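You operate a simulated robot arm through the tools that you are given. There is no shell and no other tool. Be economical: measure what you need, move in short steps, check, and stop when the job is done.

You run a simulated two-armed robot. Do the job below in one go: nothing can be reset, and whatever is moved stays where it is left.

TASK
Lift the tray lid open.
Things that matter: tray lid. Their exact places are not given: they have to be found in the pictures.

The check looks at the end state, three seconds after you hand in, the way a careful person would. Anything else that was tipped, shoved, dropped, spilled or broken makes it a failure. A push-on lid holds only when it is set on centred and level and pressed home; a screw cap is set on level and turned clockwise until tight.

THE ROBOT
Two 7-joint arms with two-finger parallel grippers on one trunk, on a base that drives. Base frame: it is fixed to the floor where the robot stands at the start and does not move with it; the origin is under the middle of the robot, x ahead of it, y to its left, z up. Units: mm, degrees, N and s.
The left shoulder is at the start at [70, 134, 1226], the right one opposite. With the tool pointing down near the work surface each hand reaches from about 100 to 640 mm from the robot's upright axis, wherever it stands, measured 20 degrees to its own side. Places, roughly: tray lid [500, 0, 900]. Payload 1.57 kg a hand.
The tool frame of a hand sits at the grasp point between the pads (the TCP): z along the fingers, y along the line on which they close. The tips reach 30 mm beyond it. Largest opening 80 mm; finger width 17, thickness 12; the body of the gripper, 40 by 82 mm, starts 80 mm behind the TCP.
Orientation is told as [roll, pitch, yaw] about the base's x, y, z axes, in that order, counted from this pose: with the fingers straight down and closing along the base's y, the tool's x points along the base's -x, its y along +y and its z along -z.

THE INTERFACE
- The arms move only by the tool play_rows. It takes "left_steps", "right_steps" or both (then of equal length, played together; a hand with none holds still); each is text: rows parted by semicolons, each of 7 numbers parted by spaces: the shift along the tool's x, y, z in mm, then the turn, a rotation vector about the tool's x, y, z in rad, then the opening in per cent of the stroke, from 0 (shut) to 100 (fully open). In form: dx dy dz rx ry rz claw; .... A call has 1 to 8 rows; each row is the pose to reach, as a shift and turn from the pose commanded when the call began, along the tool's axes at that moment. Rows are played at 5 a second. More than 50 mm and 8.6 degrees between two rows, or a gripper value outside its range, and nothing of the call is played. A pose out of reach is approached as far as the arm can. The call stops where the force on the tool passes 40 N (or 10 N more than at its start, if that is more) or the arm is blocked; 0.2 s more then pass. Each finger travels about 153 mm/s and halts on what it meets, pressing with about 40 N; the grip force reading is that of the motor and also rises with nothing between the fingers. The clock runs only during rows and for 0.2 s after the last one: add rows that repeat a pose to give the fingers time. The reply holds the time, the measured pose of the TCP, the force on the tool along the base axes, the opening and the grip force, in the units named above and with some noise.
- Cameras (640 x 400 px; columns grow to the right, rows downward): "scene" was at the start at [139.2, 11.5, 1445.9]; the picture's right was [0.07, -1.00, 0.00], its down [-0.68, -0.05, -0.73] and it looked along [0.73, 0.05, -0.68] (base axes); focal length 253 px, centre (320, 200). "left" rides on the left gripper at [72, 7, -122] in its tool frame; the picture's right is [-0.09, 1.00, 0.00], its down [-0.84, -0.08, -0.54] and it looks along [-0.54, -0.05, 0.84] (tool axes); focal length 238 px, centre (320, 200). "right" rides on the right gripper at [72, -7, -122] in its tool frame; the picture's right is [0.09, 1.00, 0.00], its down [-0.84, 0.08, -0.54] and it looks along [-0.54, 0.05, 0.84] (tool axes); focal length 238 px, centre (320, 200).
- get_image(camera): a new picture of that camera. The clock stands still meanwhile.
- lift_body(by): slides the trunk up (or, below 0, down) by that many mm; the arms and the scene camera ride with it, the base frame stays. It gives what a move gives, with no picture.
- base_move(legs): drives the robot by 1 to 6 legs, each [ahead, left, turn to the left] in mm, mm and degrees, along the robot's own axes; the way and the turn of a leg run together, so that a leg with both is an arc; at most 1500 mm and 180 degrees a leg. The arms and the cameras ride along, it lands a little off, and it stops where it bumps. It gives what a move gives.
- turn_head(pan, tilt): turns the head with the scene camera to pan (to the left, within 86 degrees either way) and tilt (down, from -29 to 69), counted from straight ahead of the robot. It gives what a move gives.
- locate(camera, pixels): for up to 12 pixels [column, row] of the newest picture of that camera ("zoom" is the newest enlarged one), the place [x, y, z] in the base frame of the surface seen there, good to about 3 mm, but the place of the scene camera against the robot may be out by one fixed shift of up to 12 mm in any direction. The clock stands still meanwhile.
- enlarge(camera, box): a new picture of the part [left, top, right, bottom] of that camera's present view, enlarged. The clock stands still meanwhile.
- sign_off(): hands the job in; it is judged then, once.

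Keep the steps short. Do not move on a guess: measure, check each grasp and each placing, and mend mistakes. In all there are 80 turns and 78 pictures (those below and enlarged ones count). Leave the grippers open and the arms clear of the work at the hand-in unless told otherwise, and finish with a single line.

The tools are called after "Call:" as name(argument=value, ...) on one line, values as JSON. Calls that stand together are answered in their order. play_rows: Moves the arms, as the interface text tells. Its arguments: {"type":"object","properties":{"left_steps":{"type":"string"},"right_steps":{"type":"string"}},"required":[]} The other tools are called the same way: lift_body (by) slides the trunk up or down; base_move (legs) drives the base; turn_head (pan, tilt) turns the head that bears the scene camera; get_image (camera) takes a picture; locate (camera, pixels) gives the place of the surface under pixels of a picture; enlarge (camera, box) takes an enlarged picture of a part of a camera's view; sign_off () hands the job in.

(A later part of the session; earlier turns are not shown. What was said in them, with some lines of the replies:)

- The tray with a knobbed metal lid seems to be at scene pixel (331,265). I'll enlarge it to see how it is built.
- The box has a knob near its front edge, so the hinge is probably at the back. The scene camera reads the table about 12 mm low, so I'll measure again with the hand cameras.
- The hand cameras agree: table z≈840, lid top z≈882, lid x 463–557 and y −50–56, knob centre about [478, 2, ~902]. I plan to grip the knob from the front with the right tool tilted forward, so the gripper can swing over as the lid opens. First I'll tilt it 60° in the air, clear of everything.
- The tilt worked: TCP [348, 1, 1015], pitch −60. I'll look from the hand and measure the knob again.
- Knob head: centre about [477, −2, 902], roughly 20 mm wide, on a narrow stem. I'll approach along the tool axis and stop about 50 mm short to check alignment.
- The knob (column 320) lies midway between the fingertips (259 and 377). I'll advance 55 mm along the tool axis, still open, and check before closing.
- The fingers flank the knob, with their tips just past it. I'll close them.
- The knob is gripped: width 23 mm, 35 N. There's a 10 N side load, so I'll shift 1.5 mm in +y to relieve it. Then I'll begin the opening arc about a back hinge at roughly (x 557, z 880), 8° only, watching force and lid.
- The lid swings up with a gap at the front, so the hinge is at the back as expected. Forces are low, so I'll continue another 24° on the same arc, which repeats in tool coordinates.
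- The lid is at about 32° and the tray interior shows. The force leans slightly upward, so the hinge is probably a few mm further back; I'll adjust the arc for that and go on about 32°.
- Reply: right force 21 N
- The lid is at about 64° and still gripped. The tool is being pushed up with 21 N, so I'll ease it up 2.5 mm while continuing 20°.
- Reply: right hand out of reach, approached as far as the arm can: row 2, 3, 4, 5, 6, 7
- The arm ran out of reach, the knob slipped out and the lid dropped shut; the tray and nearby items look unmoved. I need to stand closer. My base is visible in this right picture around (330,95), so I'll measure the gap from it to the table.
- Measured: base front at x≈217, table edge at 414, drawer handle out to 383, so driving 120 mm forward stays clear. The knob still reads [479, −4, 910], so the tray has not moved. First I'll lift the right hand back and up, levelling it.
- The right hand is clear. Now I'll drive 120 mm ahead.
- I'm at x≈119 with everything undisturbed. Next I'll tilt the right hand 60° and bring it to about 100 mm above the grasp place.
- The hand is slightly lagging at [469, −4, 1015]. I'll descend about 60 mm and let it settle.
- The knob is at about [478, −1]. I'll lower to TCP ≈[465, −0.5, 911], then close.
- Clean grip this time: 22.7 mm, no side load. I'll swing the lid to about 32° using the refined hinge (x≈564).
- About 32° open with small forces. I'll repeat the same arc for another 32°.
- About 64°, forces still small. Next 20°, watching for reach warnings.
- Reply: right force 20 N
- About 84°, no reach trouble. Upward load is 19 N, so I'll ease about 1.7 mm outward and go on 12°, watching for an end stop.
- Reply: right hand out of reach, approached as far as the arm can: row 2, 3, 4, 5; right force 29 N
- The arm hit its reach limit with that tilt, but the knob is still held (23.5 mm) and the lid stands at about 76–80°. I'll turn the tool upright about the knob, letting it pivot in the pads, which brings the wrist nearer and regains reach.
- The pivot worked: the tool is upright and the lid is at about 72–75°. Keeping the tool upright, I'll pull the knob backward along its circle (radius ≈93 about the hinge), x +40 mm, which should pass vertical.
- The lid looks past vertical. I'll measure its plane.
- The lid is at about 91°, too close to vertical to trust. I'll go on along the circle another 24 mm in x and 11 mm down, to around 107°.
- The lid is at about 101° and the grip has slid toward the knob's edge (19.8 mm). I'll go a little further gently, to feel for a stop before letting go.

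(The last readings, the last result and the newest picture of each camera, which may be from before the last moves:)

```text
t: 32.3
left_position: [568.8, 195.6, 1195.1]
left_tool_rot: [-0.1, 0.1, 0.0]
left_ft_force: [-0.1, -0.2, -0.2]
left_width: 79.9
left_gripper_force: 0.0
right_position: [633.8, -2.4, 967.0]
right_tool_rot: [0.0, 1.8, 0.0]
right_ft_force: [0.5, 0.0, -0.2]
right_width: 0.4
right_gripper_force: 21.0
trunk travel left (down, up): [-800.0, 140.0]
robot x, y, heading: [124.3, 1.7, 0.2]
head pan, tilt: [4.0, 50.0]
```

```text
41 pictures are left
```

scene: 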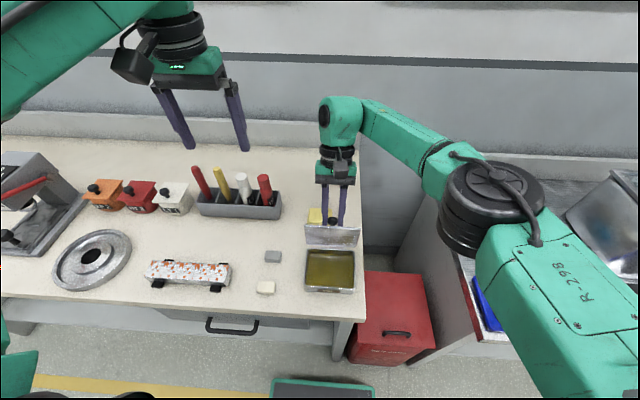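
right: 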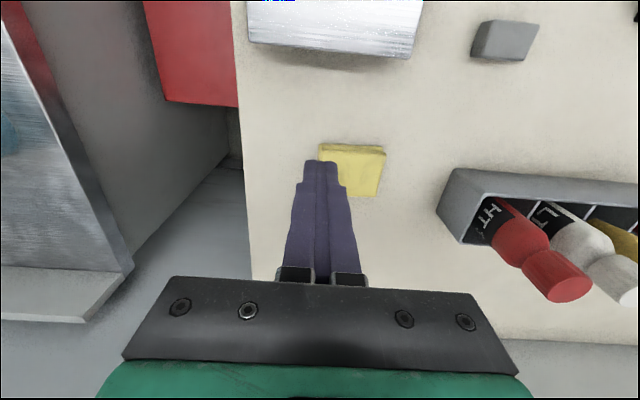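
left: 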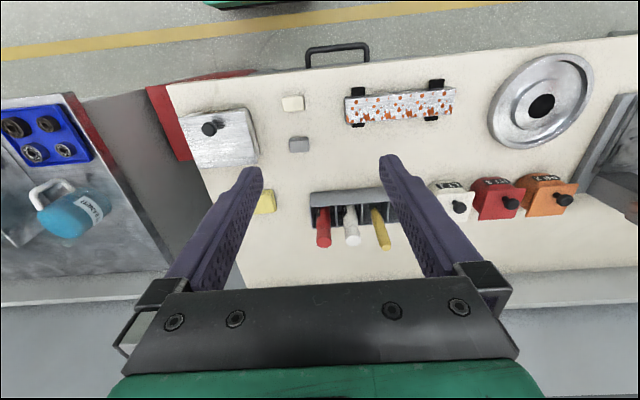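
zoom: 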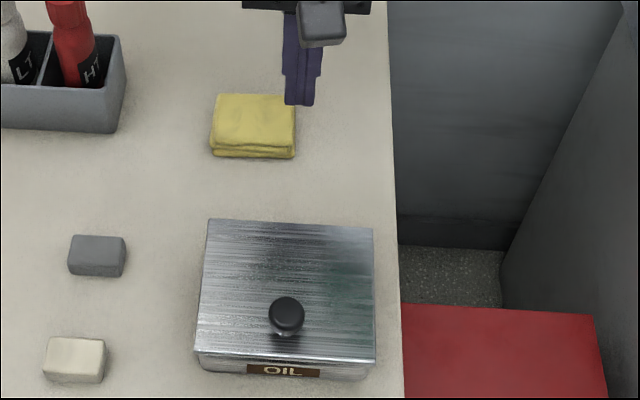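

The fingers slid to the knob's edge and squeezed it out, so the lid fell shut again. Nothing else has moved. The lid stopped following at about 101°, so there is probably a stop near there. I'll redo it and open the fingers gently with the knob centred just past vertical. First I'll raise and retract.

Call:
play_rows(right_steps="0 0 -40 0 0 0 0; 0 0 -80 0 0 0 0; 10 -10 -110 0 0 0 50; 40 -35 -126 0 0 0 100; 75 -65 -126 0 0 0 100; 108 -96 -126 0 0 0 100; 108 -96 -126 0 0 0 100")

Call:
get_image(camera="scene")

Call:
locate(camera="scene", pixels=[[330, 273], [306, 249], [354, 250], [304, 285], [355, 287], [265, 288], [272, 256], [320, 217]])

```text
t: 33.9
left_position: [570.4, 196.9, 1195.7]
left_tool_rot: [-0.1, 0.0, -0.1]
left_ft_force: [-0.2, 0.4, -0.7]
left_width: 80.0
left_gripper_force: 0.1
right_position: [530.4, -97.0, 1097.4]
right_tool_rot: [0.0, 1.7, -0.1]
right_ft_force: [-0.8, -0.3, -1.3]
right_width: 79.8
right_gripper_force: 0.1
trunk travel left (down, up): [-800.0, 140.0]
robot x, y, heading: [121.2, -4.6, 0.3]
head pan, tilt: [4.0, 50.0]
```

```text
40 pictures are left
```

scene: 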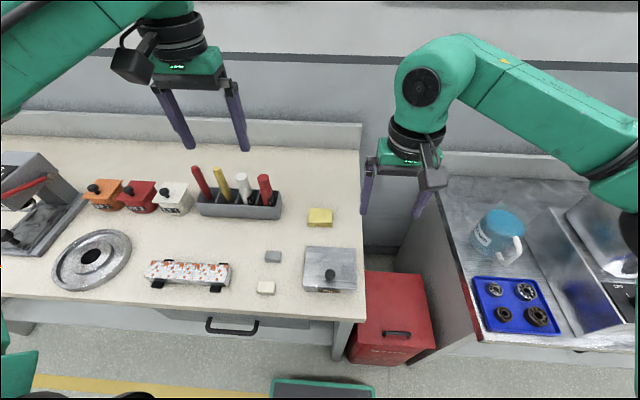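

```text
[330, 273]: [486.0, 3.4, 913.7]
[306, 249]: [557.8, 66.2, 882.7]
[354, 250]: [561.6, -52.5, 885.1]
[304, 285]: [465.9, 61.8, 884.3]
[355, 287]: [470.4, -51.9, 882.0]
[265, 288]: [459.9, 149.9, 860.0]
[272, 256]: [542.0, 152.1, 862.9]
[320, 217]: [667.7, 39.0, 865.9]
```

The scene is unchanged and the tray hasn't moved. I'll repeat the approach above the knob with the 60° tilt.

Call:
play_rows(right_steps="10 12 10 0 -0.14 0 100; 20 24 20 0 -0.28 0 100; 30 36 30 0 -0.42 0 100; 40 48 42 0 -0.56 0 100; 50 60 54 0 -0.7 0 100; 60 72 66 0 -0.84 0 100; 66 84 76 0 -0.98 0 100; 69 96 85 0 -1.077 0 100")

Call:
play_rows(right_steps="0 0 0 0 0 0 100; 25 0 16 0 0 0 100; 49 0 32 0 0 0 100; 49 0 32 0 0 0 100; 49 0 32 0 0 0 100")

Call:
get_image(camera="right")

Call:
locate(camera="right", pixels=[[330, 110], [330, 100], [330, 90], [330, 120]])

```text
t: 35.7
left_position: [571.0, 197.8, 1194.9]
left_tool_rot: [-0.2, 0.0, 0.0]
left_ft_force: [-0.1, 0.1, 0.2]
left_width: 80.1
left_gripper_force: 0.1
right_position: [470.3, -2.4, 1020.4]
right_tool_rot: [1.9, -61.1, -3.8]
right_ft_force: [-0.5, -0.7, -0.1]
right_width: 79.8
right_gripper_force: 0.0
trunk travel left (down, up): [-800.0, 140.0]
robot x, y, heading: [121.1, 2.4, -0.1]
head pan, tilt: [4.0, 50.0]
```

```text
t: 36.9
left_position: [569.9, 195.1, 1194.7]
left_tool_rot: [-0.1, 0.0, -0.1]
left_ft_force: [0.7, -0.2, -0.4]
left_width: 80.1
left_gripper_force: 0.0
right_position: [458.7, -2.4, 955.8]
right_tool_rot: [-0.1, -60.0, 0.1]
right_ft_force: [-0.4, 0.5, 0.1]
right_width: 79.6
right_gripper_force: 0.1
trunk travel left (down, up): [-800.0, 140.0]
robot x, y, heading: [119.6, -0.8, 0.0]
head pan, tilt: [4.0, 50.0]
```

```text
39 pictures are left
```

right: 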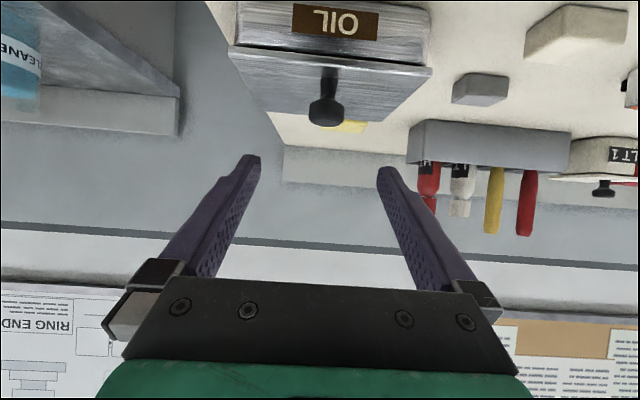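

```text
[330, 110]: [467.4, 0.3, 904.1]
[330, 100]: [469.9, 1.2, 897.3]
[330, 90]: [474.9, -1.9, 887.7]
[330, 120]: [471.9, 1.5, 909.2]
```

Same view as before. I'll lower onto the knob and close.

Call:
play_rows(right_steps="18 1 15 0 0 0 100; 35 2 30 0 0 0 100; 35 2 30 0 0 0 100; 35 2 30 0 0 0 50; 35 2 30 0 0 0 30; 35 2 30 0 0 0 10; 35 2 30 0 0 0 0; 35 2 30 0 0 0 0")

Call:
get_image(camera="right")

```text
t: 38.7
left_position: [569.4, 195.3, 1193.7]
left_tool_rot: [-0.1, 0.0, 0.0]
left_ft_force: [0.2, 0.6, 0.3]
left_width: 80.2
left_gripper_force: 0.0
right_position: [467.9, -1.6, 909.6]
right_tool_rot: [0.1, -60.0, 0.0]
right_ft_force: [-0.7, -1.2, -1.7]
right_width: 23.0
right_gripper_force: 35.6
trunk travel left (down, up): [-800.0, 140.0]
robot x, y, heading: [119.8, -0.4, -0.1]
head pan, tilt: [4.0, 50.0]
```

```text
38 pictures are left
```

right: 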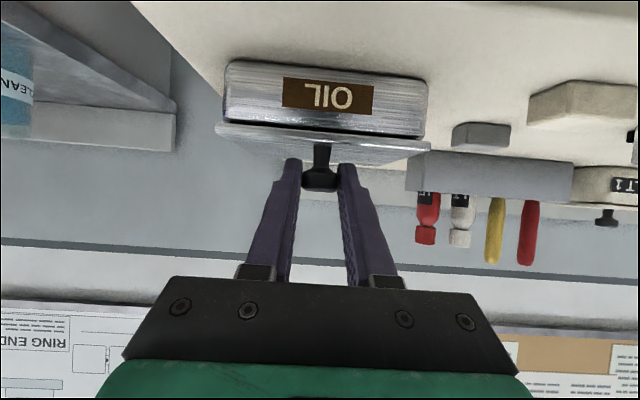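

Good grip (23 mm, no load). Swing to about 32°, then about 64°, with the arc slightly adjusted for the deeper grip.

Call:
play_rows(right_steps="-6.9 0 -1.4 0 0.07 0 0; -13.9 0 -2.3 0 0.14 0 0; -20.9 0 -2.7 0 0.209 0 0; -27.9 0 -2.6 0 0.279 0 0; -34.9 0 -2.1 0 0.349 0 0; -41.8 0 -1 0 0.419 0 0; -48.6 0 0.6 0 0.489 0 0; -55.3 0 2.6 0 0.559 0 0")

Call:
play_rows(right_steps="-6.9 0 -1.4 0 0.07 0 0; -13.9 0 -2.3 0 0.14 0 0; -20.9 0 -2.7 0 0.209 0 0; -27.9 0 -2.6 0 0.279 0 0; -34.9 0 -2.1 0 0.349 0 0; -41.8 0 -1 0 0.419 0 0; -48.6 0 0.6 0 0.489 0 0; -55.3 0 2.6 0 0.559 0 0")

Call:
get_image(camera="right")

```text
t: 40.5
left_position: [566.8, 194.7, 1195.5]
left_tool_rot: [0.0, -0.2, 0.0]
left_ft_force: [-0.7, 0.0, -0.4]
left_width: 80.3
left_gripper_force: 0.0
right_position: [498.5, 0.5, 956.4]
right_tool_rot: [0.1, -28.1, 0.1]
right_ft_force: [-4.0, -0.7, 3.9]
right_width: 23.1
right_gripper_force: 35.7
trunk travel left (down, up): [-800.0, 140.0]
robot x, y, heading: [120.7, 2.8, -0.1]
head pan, tilt: [4.0, 50.0]
```

```text
t: 42.3
left_position: [570.3, 195.5, 1195.3]
left_tool_rot: [-0.2, 0.1, 0.0]
left_ft_force: [-1.1, 0.6, -1.1]
left_width: 79.8
left_gripper_force: 0.0
right_position: [550.3, 0.3, 980.3]
right_tool_rot: [0.0, 4.2, 0.0]
right_ft_force: [5.3, -1.7, 8.4]
right_width: 22.9
right_gripper_force: 35.3
trunk travel left (down, up): [-800.0, 140.0]
robot x, y, heading: [122.7, -2.4, 0.1]
head pan, tilt: [4.0, 50.0]
```

```text
37 pictures are left
```

right: 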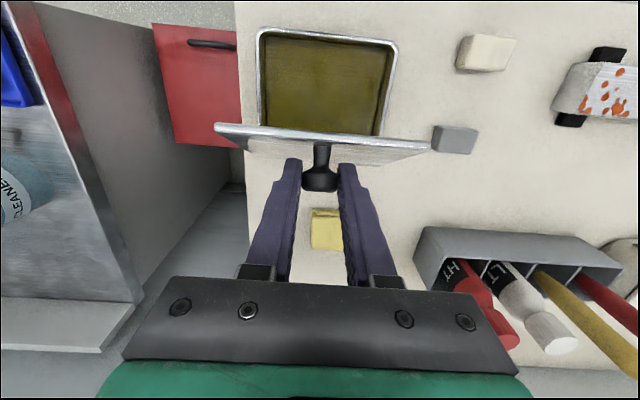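

At 64° and centred. Another 16° rigidly, which is within the reach shown earlier.

Call:
play_rows(right_steps="-6.9 0 -2.2 0 0.07 0 0; -13.9 0 -3.2 0 0.14 0 0; -20.9 0 -3.7 0 0.209 0 0; -27.9 0 -3.6 0 0.279 0 0; -27.9 0 -3.6 0 0.279 0 0")

Call:
enlarge(camera="scene", box=[260, 180, 420, 300])

Call:
get_image(camera="right")

```text
t: 43.5
left_position: [569.6, 194.8, 1195.4]
left_tool_rot: [0.0, 0.0, -0.1]
left_ft_force: [0.0, 0.1, -0.1]
left_width: 79.9
left_gripper_force: 0.0
right_position: [578.0, 1.0, 981.0]
right_tool_rot: [0.1, 20.2, 0.0]
right_ft_force: [-1.1, -4.5, -1.8]
right_width: 22.9
right_gripper_force: 35.2
trunk travel left (down, up): [-800.0, 140.0]
robot x, y, heading: [119.4, 1.5, 0.2]
head pan, tilt: [4.0, 50.0]
```

```text
3.33 times, centred on (340, 240) of scene
```

zoom: 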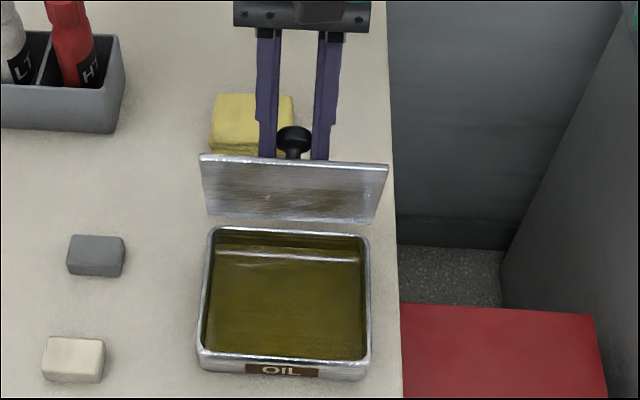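

```text
35 pictures are left
```

right: 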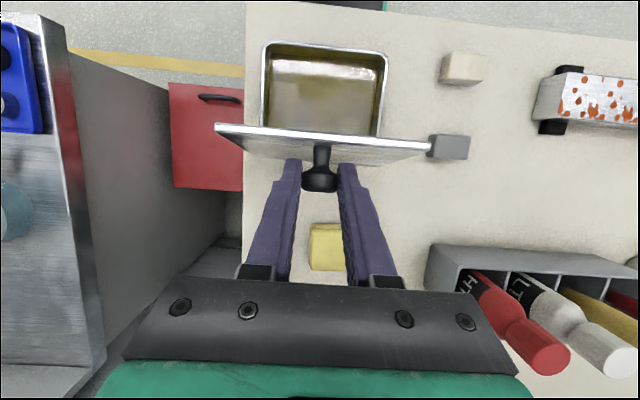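

At 80° with near-zero load and the knob centred. Now I'll track the knob's circle to about 92° while turning the tool upright about the knob.

Call:
play_rows(right_steps="-2.1 0 -0.9 0 -0.06 0 0; -4.2 0 -1.4 0 -0.12 0 0; -6.4 0 -1.9 0 -0.18 0 0; -8.6 0 -2.1 0 -0.24 0 0; -11 0 -2.2 0 -0.3 0 0; -13.2 0 -2.2 0 -0.35 0 0; -13.2 0 -2.2 0 -0.35 0 0")

Call:
enlarge(camera="scene", box=[260, 180, 420, 300])

Call:
locate(camera="zoom", pixels=[[240, 145], [240, 160], [240, 180], [240, 205], [350, 155], [350, 180], [350, 210]])

Call:
get_image(camera="right")

```text
t: 45.1
left_position: [567.8, 195.0, 1196.4]
left_tool_rot: [0.0, 0.0, -0.1]
left_ft_force: [0.7, 0.7, 0.8]
left_width: 79.9
left_gripper_force: 0.2
right_position: [589.7, -0.2, 980.7]
right_tool_rot: [0.1, -0.3, -0.1]
right_ft_force: [-3.1, -2.4, 8.7]
right_width: 21.0
right_gripper_force: 34.6
trunk travel left (down, up): [-800.0, 140.0]
robot x, y, heading: [122.4, -0.3, -0.0]
head pan, tilt: [4.0, 50.0]
```

```text
3.33 times, centred on (340, 240) of scene
```

zoom: 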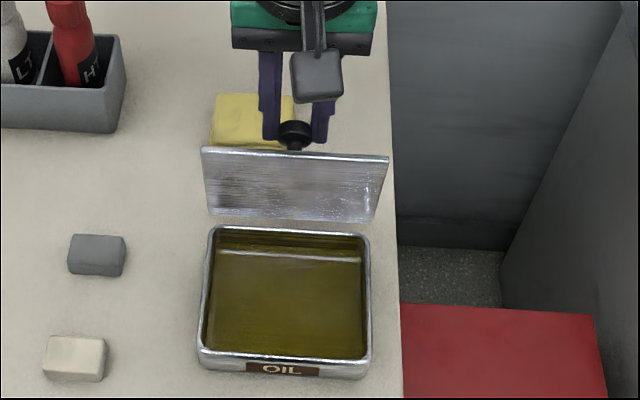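

```text
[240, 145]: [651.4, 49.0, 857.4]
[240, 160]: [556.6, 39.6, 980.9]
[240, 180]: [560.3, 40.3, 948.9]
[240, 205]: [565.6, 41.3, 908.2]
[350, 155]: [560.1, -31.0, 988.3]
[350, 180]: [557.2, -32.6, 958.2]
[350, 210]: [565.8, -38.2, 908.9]
```

```text
33 pictures are left
```

right: 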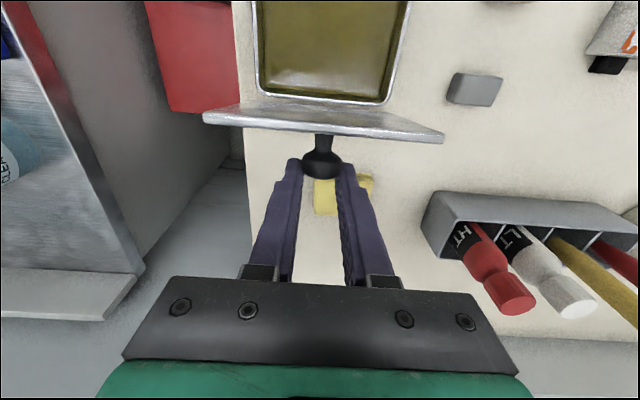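

The lid is only at about 83°: while turning, the knob slid to the front edge of the right pads. The right hand can keep holding while the left hand, fingers shut, pushes the lid past vertical from the front. First I'll bring the left hand down with a tilt at y≈150, clear of the right arm.

Call:
play_rows(left_steps="16 -5 18 0 -0.13 0 50; 32 -11 36 0 -0.26 0 0; 49 -17 54 0 -0.39 0 0; 65 -22 72 0 -0.52 0 0; 81 -28 90 0 -0.65 0 0; 98 -34 108 0 -0.78 0 0; 114 -40 126 0 -0.91 0 0; 130 -45 145 0 -1.047 0 0")

Call:
get_image(camera="left")

Call:
get_image(camera="scene")

```text
t: 46.8
left_position: [570.4, 50.7, 1129.2]
left_tool_rot: [18.8, -55.0, -42.2]
left_ft_force: [-4.3, 24.2, 4.1]
left_width: 0.0
left_gripper_force: 21.2
left hand out of reach, approached as far as the arm can: row 4, 5, 6, 7, 8
right_position: [593.0, -0.5, 977.3]
right_tool_rot: [-0.1, 0.3, -1.1]
right_ft_force: [0.9, -17.0, -1.5]
right_width: 20.5
right_gripper_force: 33.5
trunk travel left (down, up): [-800.0, 140.0]
robot x, y, heading: [118.3, 2.3, -0.0]
head pan, tilt: [4.0, 50.0]
stopped in row 8 (right hand): the force on the tool passed its limit (the readings are from after the stop); the commanded pose is now the measured one
```

```text
32 pictures are left
```

left: 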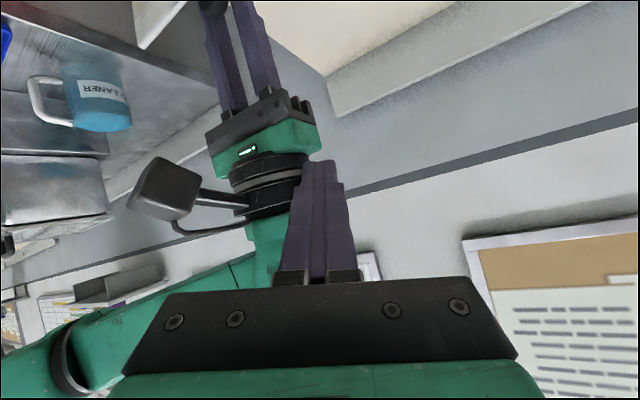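

```text
31 pictures are left
```

scene: 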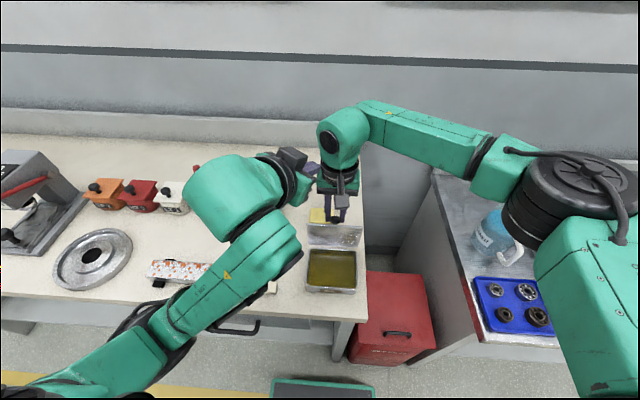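

The left arm ran out of reach, swung inward and touched the right wrist (24 N). The lid is still held. I'll back the left hand away at once, toward +y and up.

Call:
play_rows(left_steps="-2 25 -15 0 0 0 0; -5 50 -30 0 0 0 0; -8 75 -45 0 0 0 0; -10 99 -61 0 0 0 0; -10 99 -61 0 0 0 0")

Call:
get_image(camera="scene")

```text
t: 48.0
left_position: [578.4, 142.8, 1182.3]
left_tool_rot: [18.5, -55.2, -42.6]
left_ft_force: [0.0, 0.0, -0.2]
left_width: 0.2
left_gripper_force: 21.2
left hand out of reach, approached as far as the arm can: row 4, 5
right_position: [594.2, 0.2, 977.0]
right_tool_rot: [0.2, 0.2, -1.1]
right_ft_force: [0.2, 16.1, -6.0]
right_width: 20.1
right_gripper_force: 33.4
trunk travel left (down, up): [-800.0, 140.0]
robot x, y, heading: [118.3, 3.8, -0.2]
head pan, tilt: [4.0, 50.0]
```

```text
30 pictures are left
```

scene: 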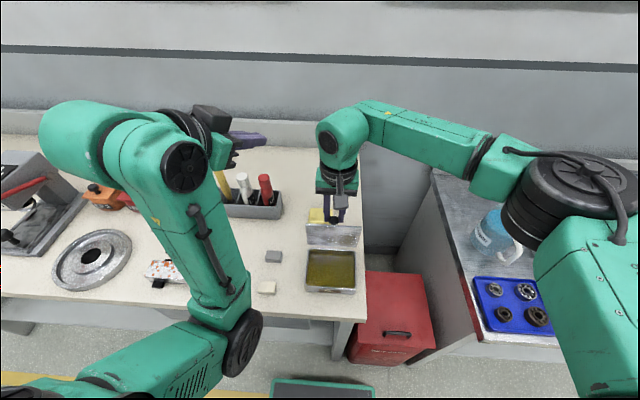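

The left hand is clear. I'll bring it back to a straight-down pose near [540, 230, 1150]. Then I can reach in from the left side with a sideways tilt instead.

Call:
play_rows(left_steps="10 7 -5 -0.008 0.126 -0.065 0; 19 14 -9 -0.016 0.252 -0.13 0; 28 20 -14 -0.025 0.377 -0.195 0; 38 27 -18 -0.033 0.503 -0.26 0; 47 34 -23 -0.041 0.629 -0.326 0; 57 40 -28 -0.05 0.755 -0.391 0; 66 47 -32 -0.058 0.88 -0.456 0; 76 54 -37 -0.066 1.006 -0.521 0")

Call:
get_image(camera="scene")

```text
t: 49.8
left_position: [541.7, 231.3, 1149.1]
left_tool_rot: [-0.1, 0.1, -0.4]
left_ft_force: [0.0, -0.2, -0.2]
left_width: 0.0
left_gripper_force: 21.2
left hand out of reach, approached as far as the arm can: row 1, 2
right_position: [593.1, -0.9, 978.2]
right_tool_rot: [0.1, 0.2, -1.2]
right_ft_force: [-0.1, 15.5, -4.0]
right_width: 19.8
right_gripper_force: 33.3
trunk travel left (down, up): [-800.0, 140.0]
robot x, y, heading: [122.5, -2.2, -0.0]
head pan, tilt: [4.0, 50.0]
```

```text
29 pictures are left
```

scene: 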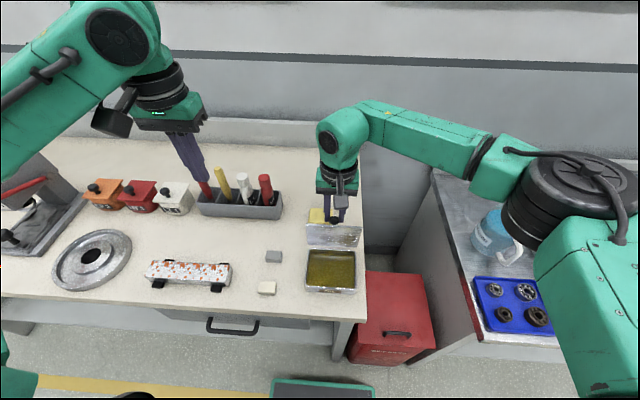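

The left hand is straight again. Now I'll tilt it 45° sideways so the fingers point right and down, and bring it in front of the lid, stopping short of contact at about [515, 70, 980].

Call:
play_rows(left_steps="4 -20 21 0.1 0 0 0; 8 -40 42 0.2 0 0 0; 12 -60 63 0.3 0 0 0; 16 -80 84 0.4 0 0 0; 20 -100 105 0.5 0 0 0; 24 -120 127 0.6 0 0 0; 26 -141 149 0.7 0 0 0; 26 -161 169 0.785 0 0 0")

Call:
get_image(camera="scene")

Call:
get_image(camera="left")

```text
t: 51.6
left_position: [513.5, 68.0, 982.0]
left_tool_rot: [-45.3, -0.1, -0.3]
left_ft_force: [0.5, -0.3, -0.5]
left_width: 0.0
left_gripper_force: 21.2
right_position: [593.4, -0.1, 977.5]
right_tool_rot: [0.1, 0.2, -1.1]
right_ft_force: [1.1, 14.7, -1.0]
right_width: 19.7
right_gripper_force: 33.2
trunk travel left (down, up): [-800.0, 140.0]
robot x, y, heading: [121.1, -3.8, -0.0]
head pan, tilt: [4.0, 50.0]
```

```text
28 pictures are left
```

scene: 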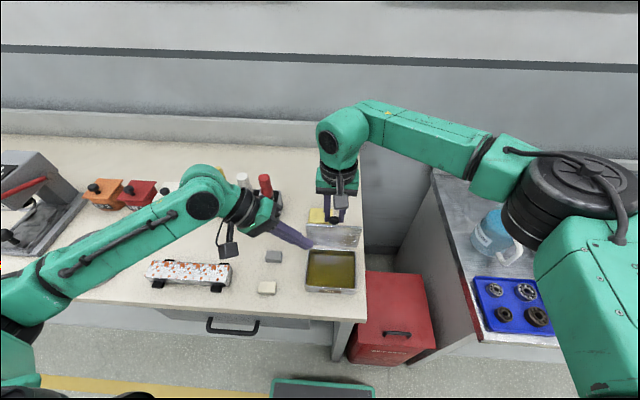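

```text
27 pictures are left
```

left: 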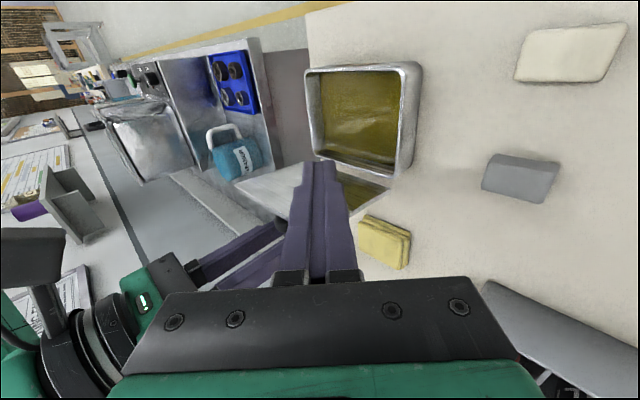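

The left fingers are in front of the lid with clearance. Before sweeping back, I'll measure the tool-rack handles behind it.

Call:
locate(camera="scene", pixels=[[265, 178], [266, 190], [243, 176], [279, 198], [276, 214], [345, 232]])

Call:
locate(camera="left", pixels=[[490, 285], [520, 345], [600, 385], [340, 180], [270, 195], [380, 240]])

```text
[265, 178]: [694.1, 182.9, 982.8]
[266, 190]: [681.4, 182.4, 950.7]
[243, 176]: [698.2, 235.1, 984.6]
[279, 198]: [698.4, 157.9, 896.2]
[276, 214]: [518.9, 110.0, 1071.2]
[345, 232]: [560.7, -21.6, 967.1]
```

```text
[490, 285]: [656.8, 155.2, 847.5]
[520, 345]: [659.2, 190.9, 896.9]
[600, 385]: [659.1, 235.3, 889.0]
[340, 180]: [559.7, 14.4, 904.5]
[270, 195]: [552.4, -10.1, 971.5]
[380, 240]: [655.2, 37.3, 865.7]
```

The rack starts at x≥655, y≥155, well clear. I'll slide the left fingers in 30 mm, then push toward +x until about x=555.

Call:
play_rows(left_steps="0 0 15 0 0 0 0; 0 0 30 0 0 0 0; -12 0 30 0 0 0 0; -22 0 30 0 0 0 0; -30 0 30 0 0 0 0; -36 0 30 0 0 0 0; -42 0 30 0 0 0 0; -42 0 30 0 0 0 0")

Call:
get_image(camera="left")

Call:
enlarge(camera="scene", box=[260, 180, 420, 300])

```text
t: 53.3
left_position: [553.1, 45.6, 959.1]
left_tool_rot: [-45.1, 0.3, -0.7]
left_ft_force: [-3.2, 1.1, 0.4]
left_width: 0.0
left_gripper_force: 21.5
right_position: [597.1, -0.4, 979.7]
right_tool_rot: [0.7, -0.5, -1.2]
right_ft_force: [3.0, 10.0, -0.9]
right_width: 22.5
right_gripper_force: 35.3
trunk travel left (down, up): [-800.0, 140.0]
robot x, y, heading: [121.9, 1.8, -0.2]
head pan, tilt: [4.0, 50.0]
stopped in row 8 (left hand): the force on the tool passed its limit (the readings are from after the stop); the commanded pose is now the measured one
```

```text
26 pictures are left
```

left: 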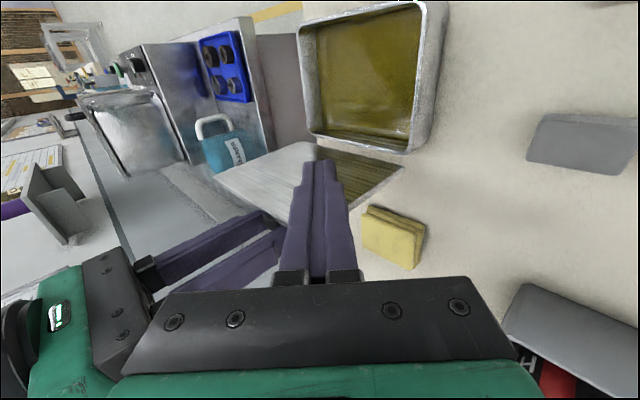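

```text
3.33 times, centred on (340, 240) of scene
```

zoom: 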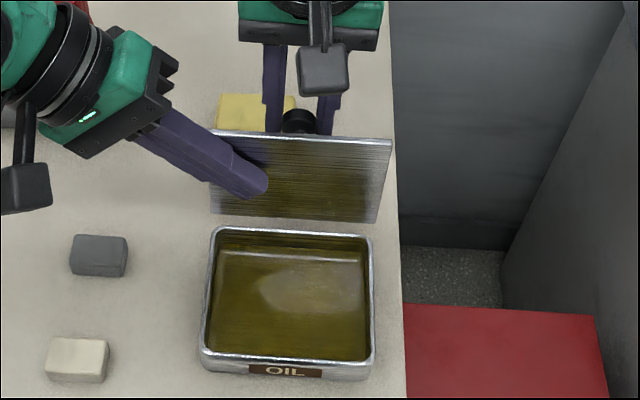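

The knob is centred again (22.5 mm) and the lid is at about 90°, resting against the left fingers. Now I'll open the right fingers gradually so the lid is held only by the left.

Call:
play_rows(right_steps="0 0 0 0 0 0 30; 0 0 0 0 0 0 35; 0 0 0 0 0 0 45; 0 0 0 0 0 0 60; 0 0 0 0 0 0 80; 0 0 0 0 0 0 80")

Call:
enlarge(camera="scene", box=[260, 180, 420, 300])

Call:
locate(camera="zoom", pixels=[[350, 150], [350, 165], [350, 180], [350, 195], [350, 210], [300, 170], [300, 210]])

```text
t: 54.7
left_position: [554.2, 45.1, 960.8]
left_tool_rot: [-44.9, 0.3, -0.7]
left_ft_force: [-0.2, -1.5, 0.4]
left_width: 0.1
left_gripper_force: 20.8
right_position: [597.4, -4.9, 980.5]
right_tool_rot: [0.5, -0.5, -1.3]
right_ft_force: [-0.4, -0.2, 0.3]
right_width: 63.9
right_gripper_force: 0.0
trunk travel left (down, up): [-800.0, 140.0]
robot x, y, heading: [120.6, -2.2, 0.1]
head pan, tilt: [4.0, 50.0]
```

```text
3.33 times, centred on (340, 240) of scene
```

zoom: 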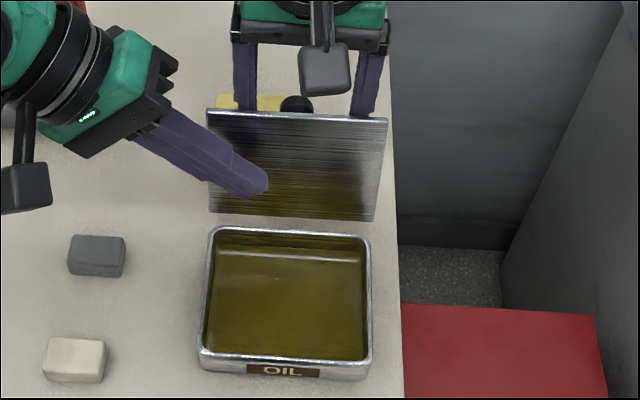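

```text
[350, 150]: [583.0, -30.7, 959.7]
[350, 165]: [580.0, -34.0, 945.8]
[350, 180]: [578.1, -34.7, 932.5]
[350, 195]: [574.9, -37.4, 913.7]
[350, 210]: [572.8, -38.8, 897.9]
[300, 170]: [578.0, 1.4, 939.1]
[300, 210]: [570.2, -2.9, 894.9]
```

Released, the lid fell back on its own to about 100° and rests there with no load on either hand. I'll withdraw the left hand: first away from the lid, then out to the left and up.

Call:
play_rows(left_steps="15 0 0 0 0 0 0; 30 0 0 0 0 0 0; 30 0 -30 0 0 0 0; 30 0 -70 0 0 0 0; 30 0 -110 0 0 0 0; 30 0 -150 0 0 0 30; 30 0 -190 0 0 0 100; 30 0 -190 0 0 0 100")

Call:
play_rows(right_steps="-8 0 0 0 0 0 95; -8 0 0 0 0 0 95; -8 0 -30 0 0 0 95; -8 0 -70 0 0 0 95; -8 0 -110 0 0 0 95; 20 -20 -140 0 0 0 95; 50 -50 -150 0 0 0 95; 80 -90 -150 0 0 0 95")

Call:
get_image(camera="scene")

Call:
enlarge(camera="scene", box=[260, 180, 420, 300])

```text
t: 56.5
left_position: [526.7, 180.1, 1094.6]
left_tool_rot: [-44.9, 0.4, -0.7]
left_ft_force: [-0.3, 0.8, 0.0]
left_width: 80.0
left_gripper_force: 0.1
right_position: [596.8, -4.6, 978.4]
right_tool_rot: [0.5, -0.5, -1.3]
right_ft_force: [0.2, 0.2, 0.1]
right_width: 64.0
right_gripper_force: 0.2
trunk travel left (down, up): [-800.0, 140.0]
robot x, y, heading: [118.5, -3.7, 0.0]
head pan, tilt: [4.0, 50.0]
```

```text
t: 58.3
left_position: [524.7, 177.8, 1094.0]
left_tool_rot: [-44.8, 0.1, -0.6]
left_ft_force: [0.2, 0.3, 0.6]
left_width: 79.9
left_gripper_force: 0.1
right_position: [512.5, -96.7, 1127.8]
right_tool_rot: [0.5, -0.5, -1.4]
right_ft_force: [-0.3, -0.8, -0.3]
right_width: 76.2
right_gripper_force: 0.0
trunk travel left (down, up): [-800.0, 140.0]
robot x, y, heading: [119.5, -3.0, 0.2]
head pan, tilt: [4.0, 50.0]
```

```text
23 pictures are left
```

scene: 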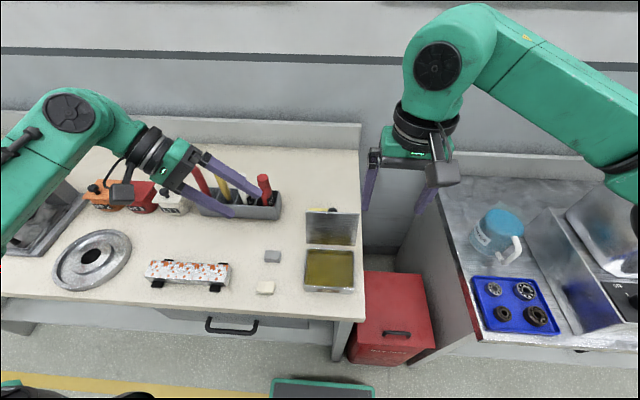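

```text
3.33 times, centred on (340, 240) of scene
```

zoom: 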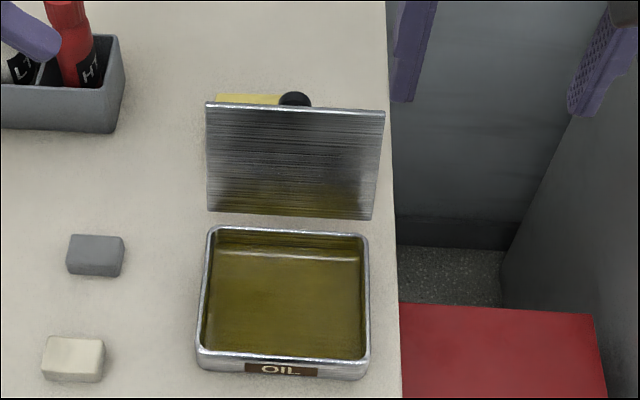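

The lid stands open past vertical by itself, the tray and its neighbours are where they were, and both grippers are open and clear. Handing in.

Call:
sign_off()

```text
The job is handed in.
```

The tray lid is open at about 100° and stays there unaided, but it slipped from the grip and fell shut twice before this final opening; the tray and everything around it look unmoved.
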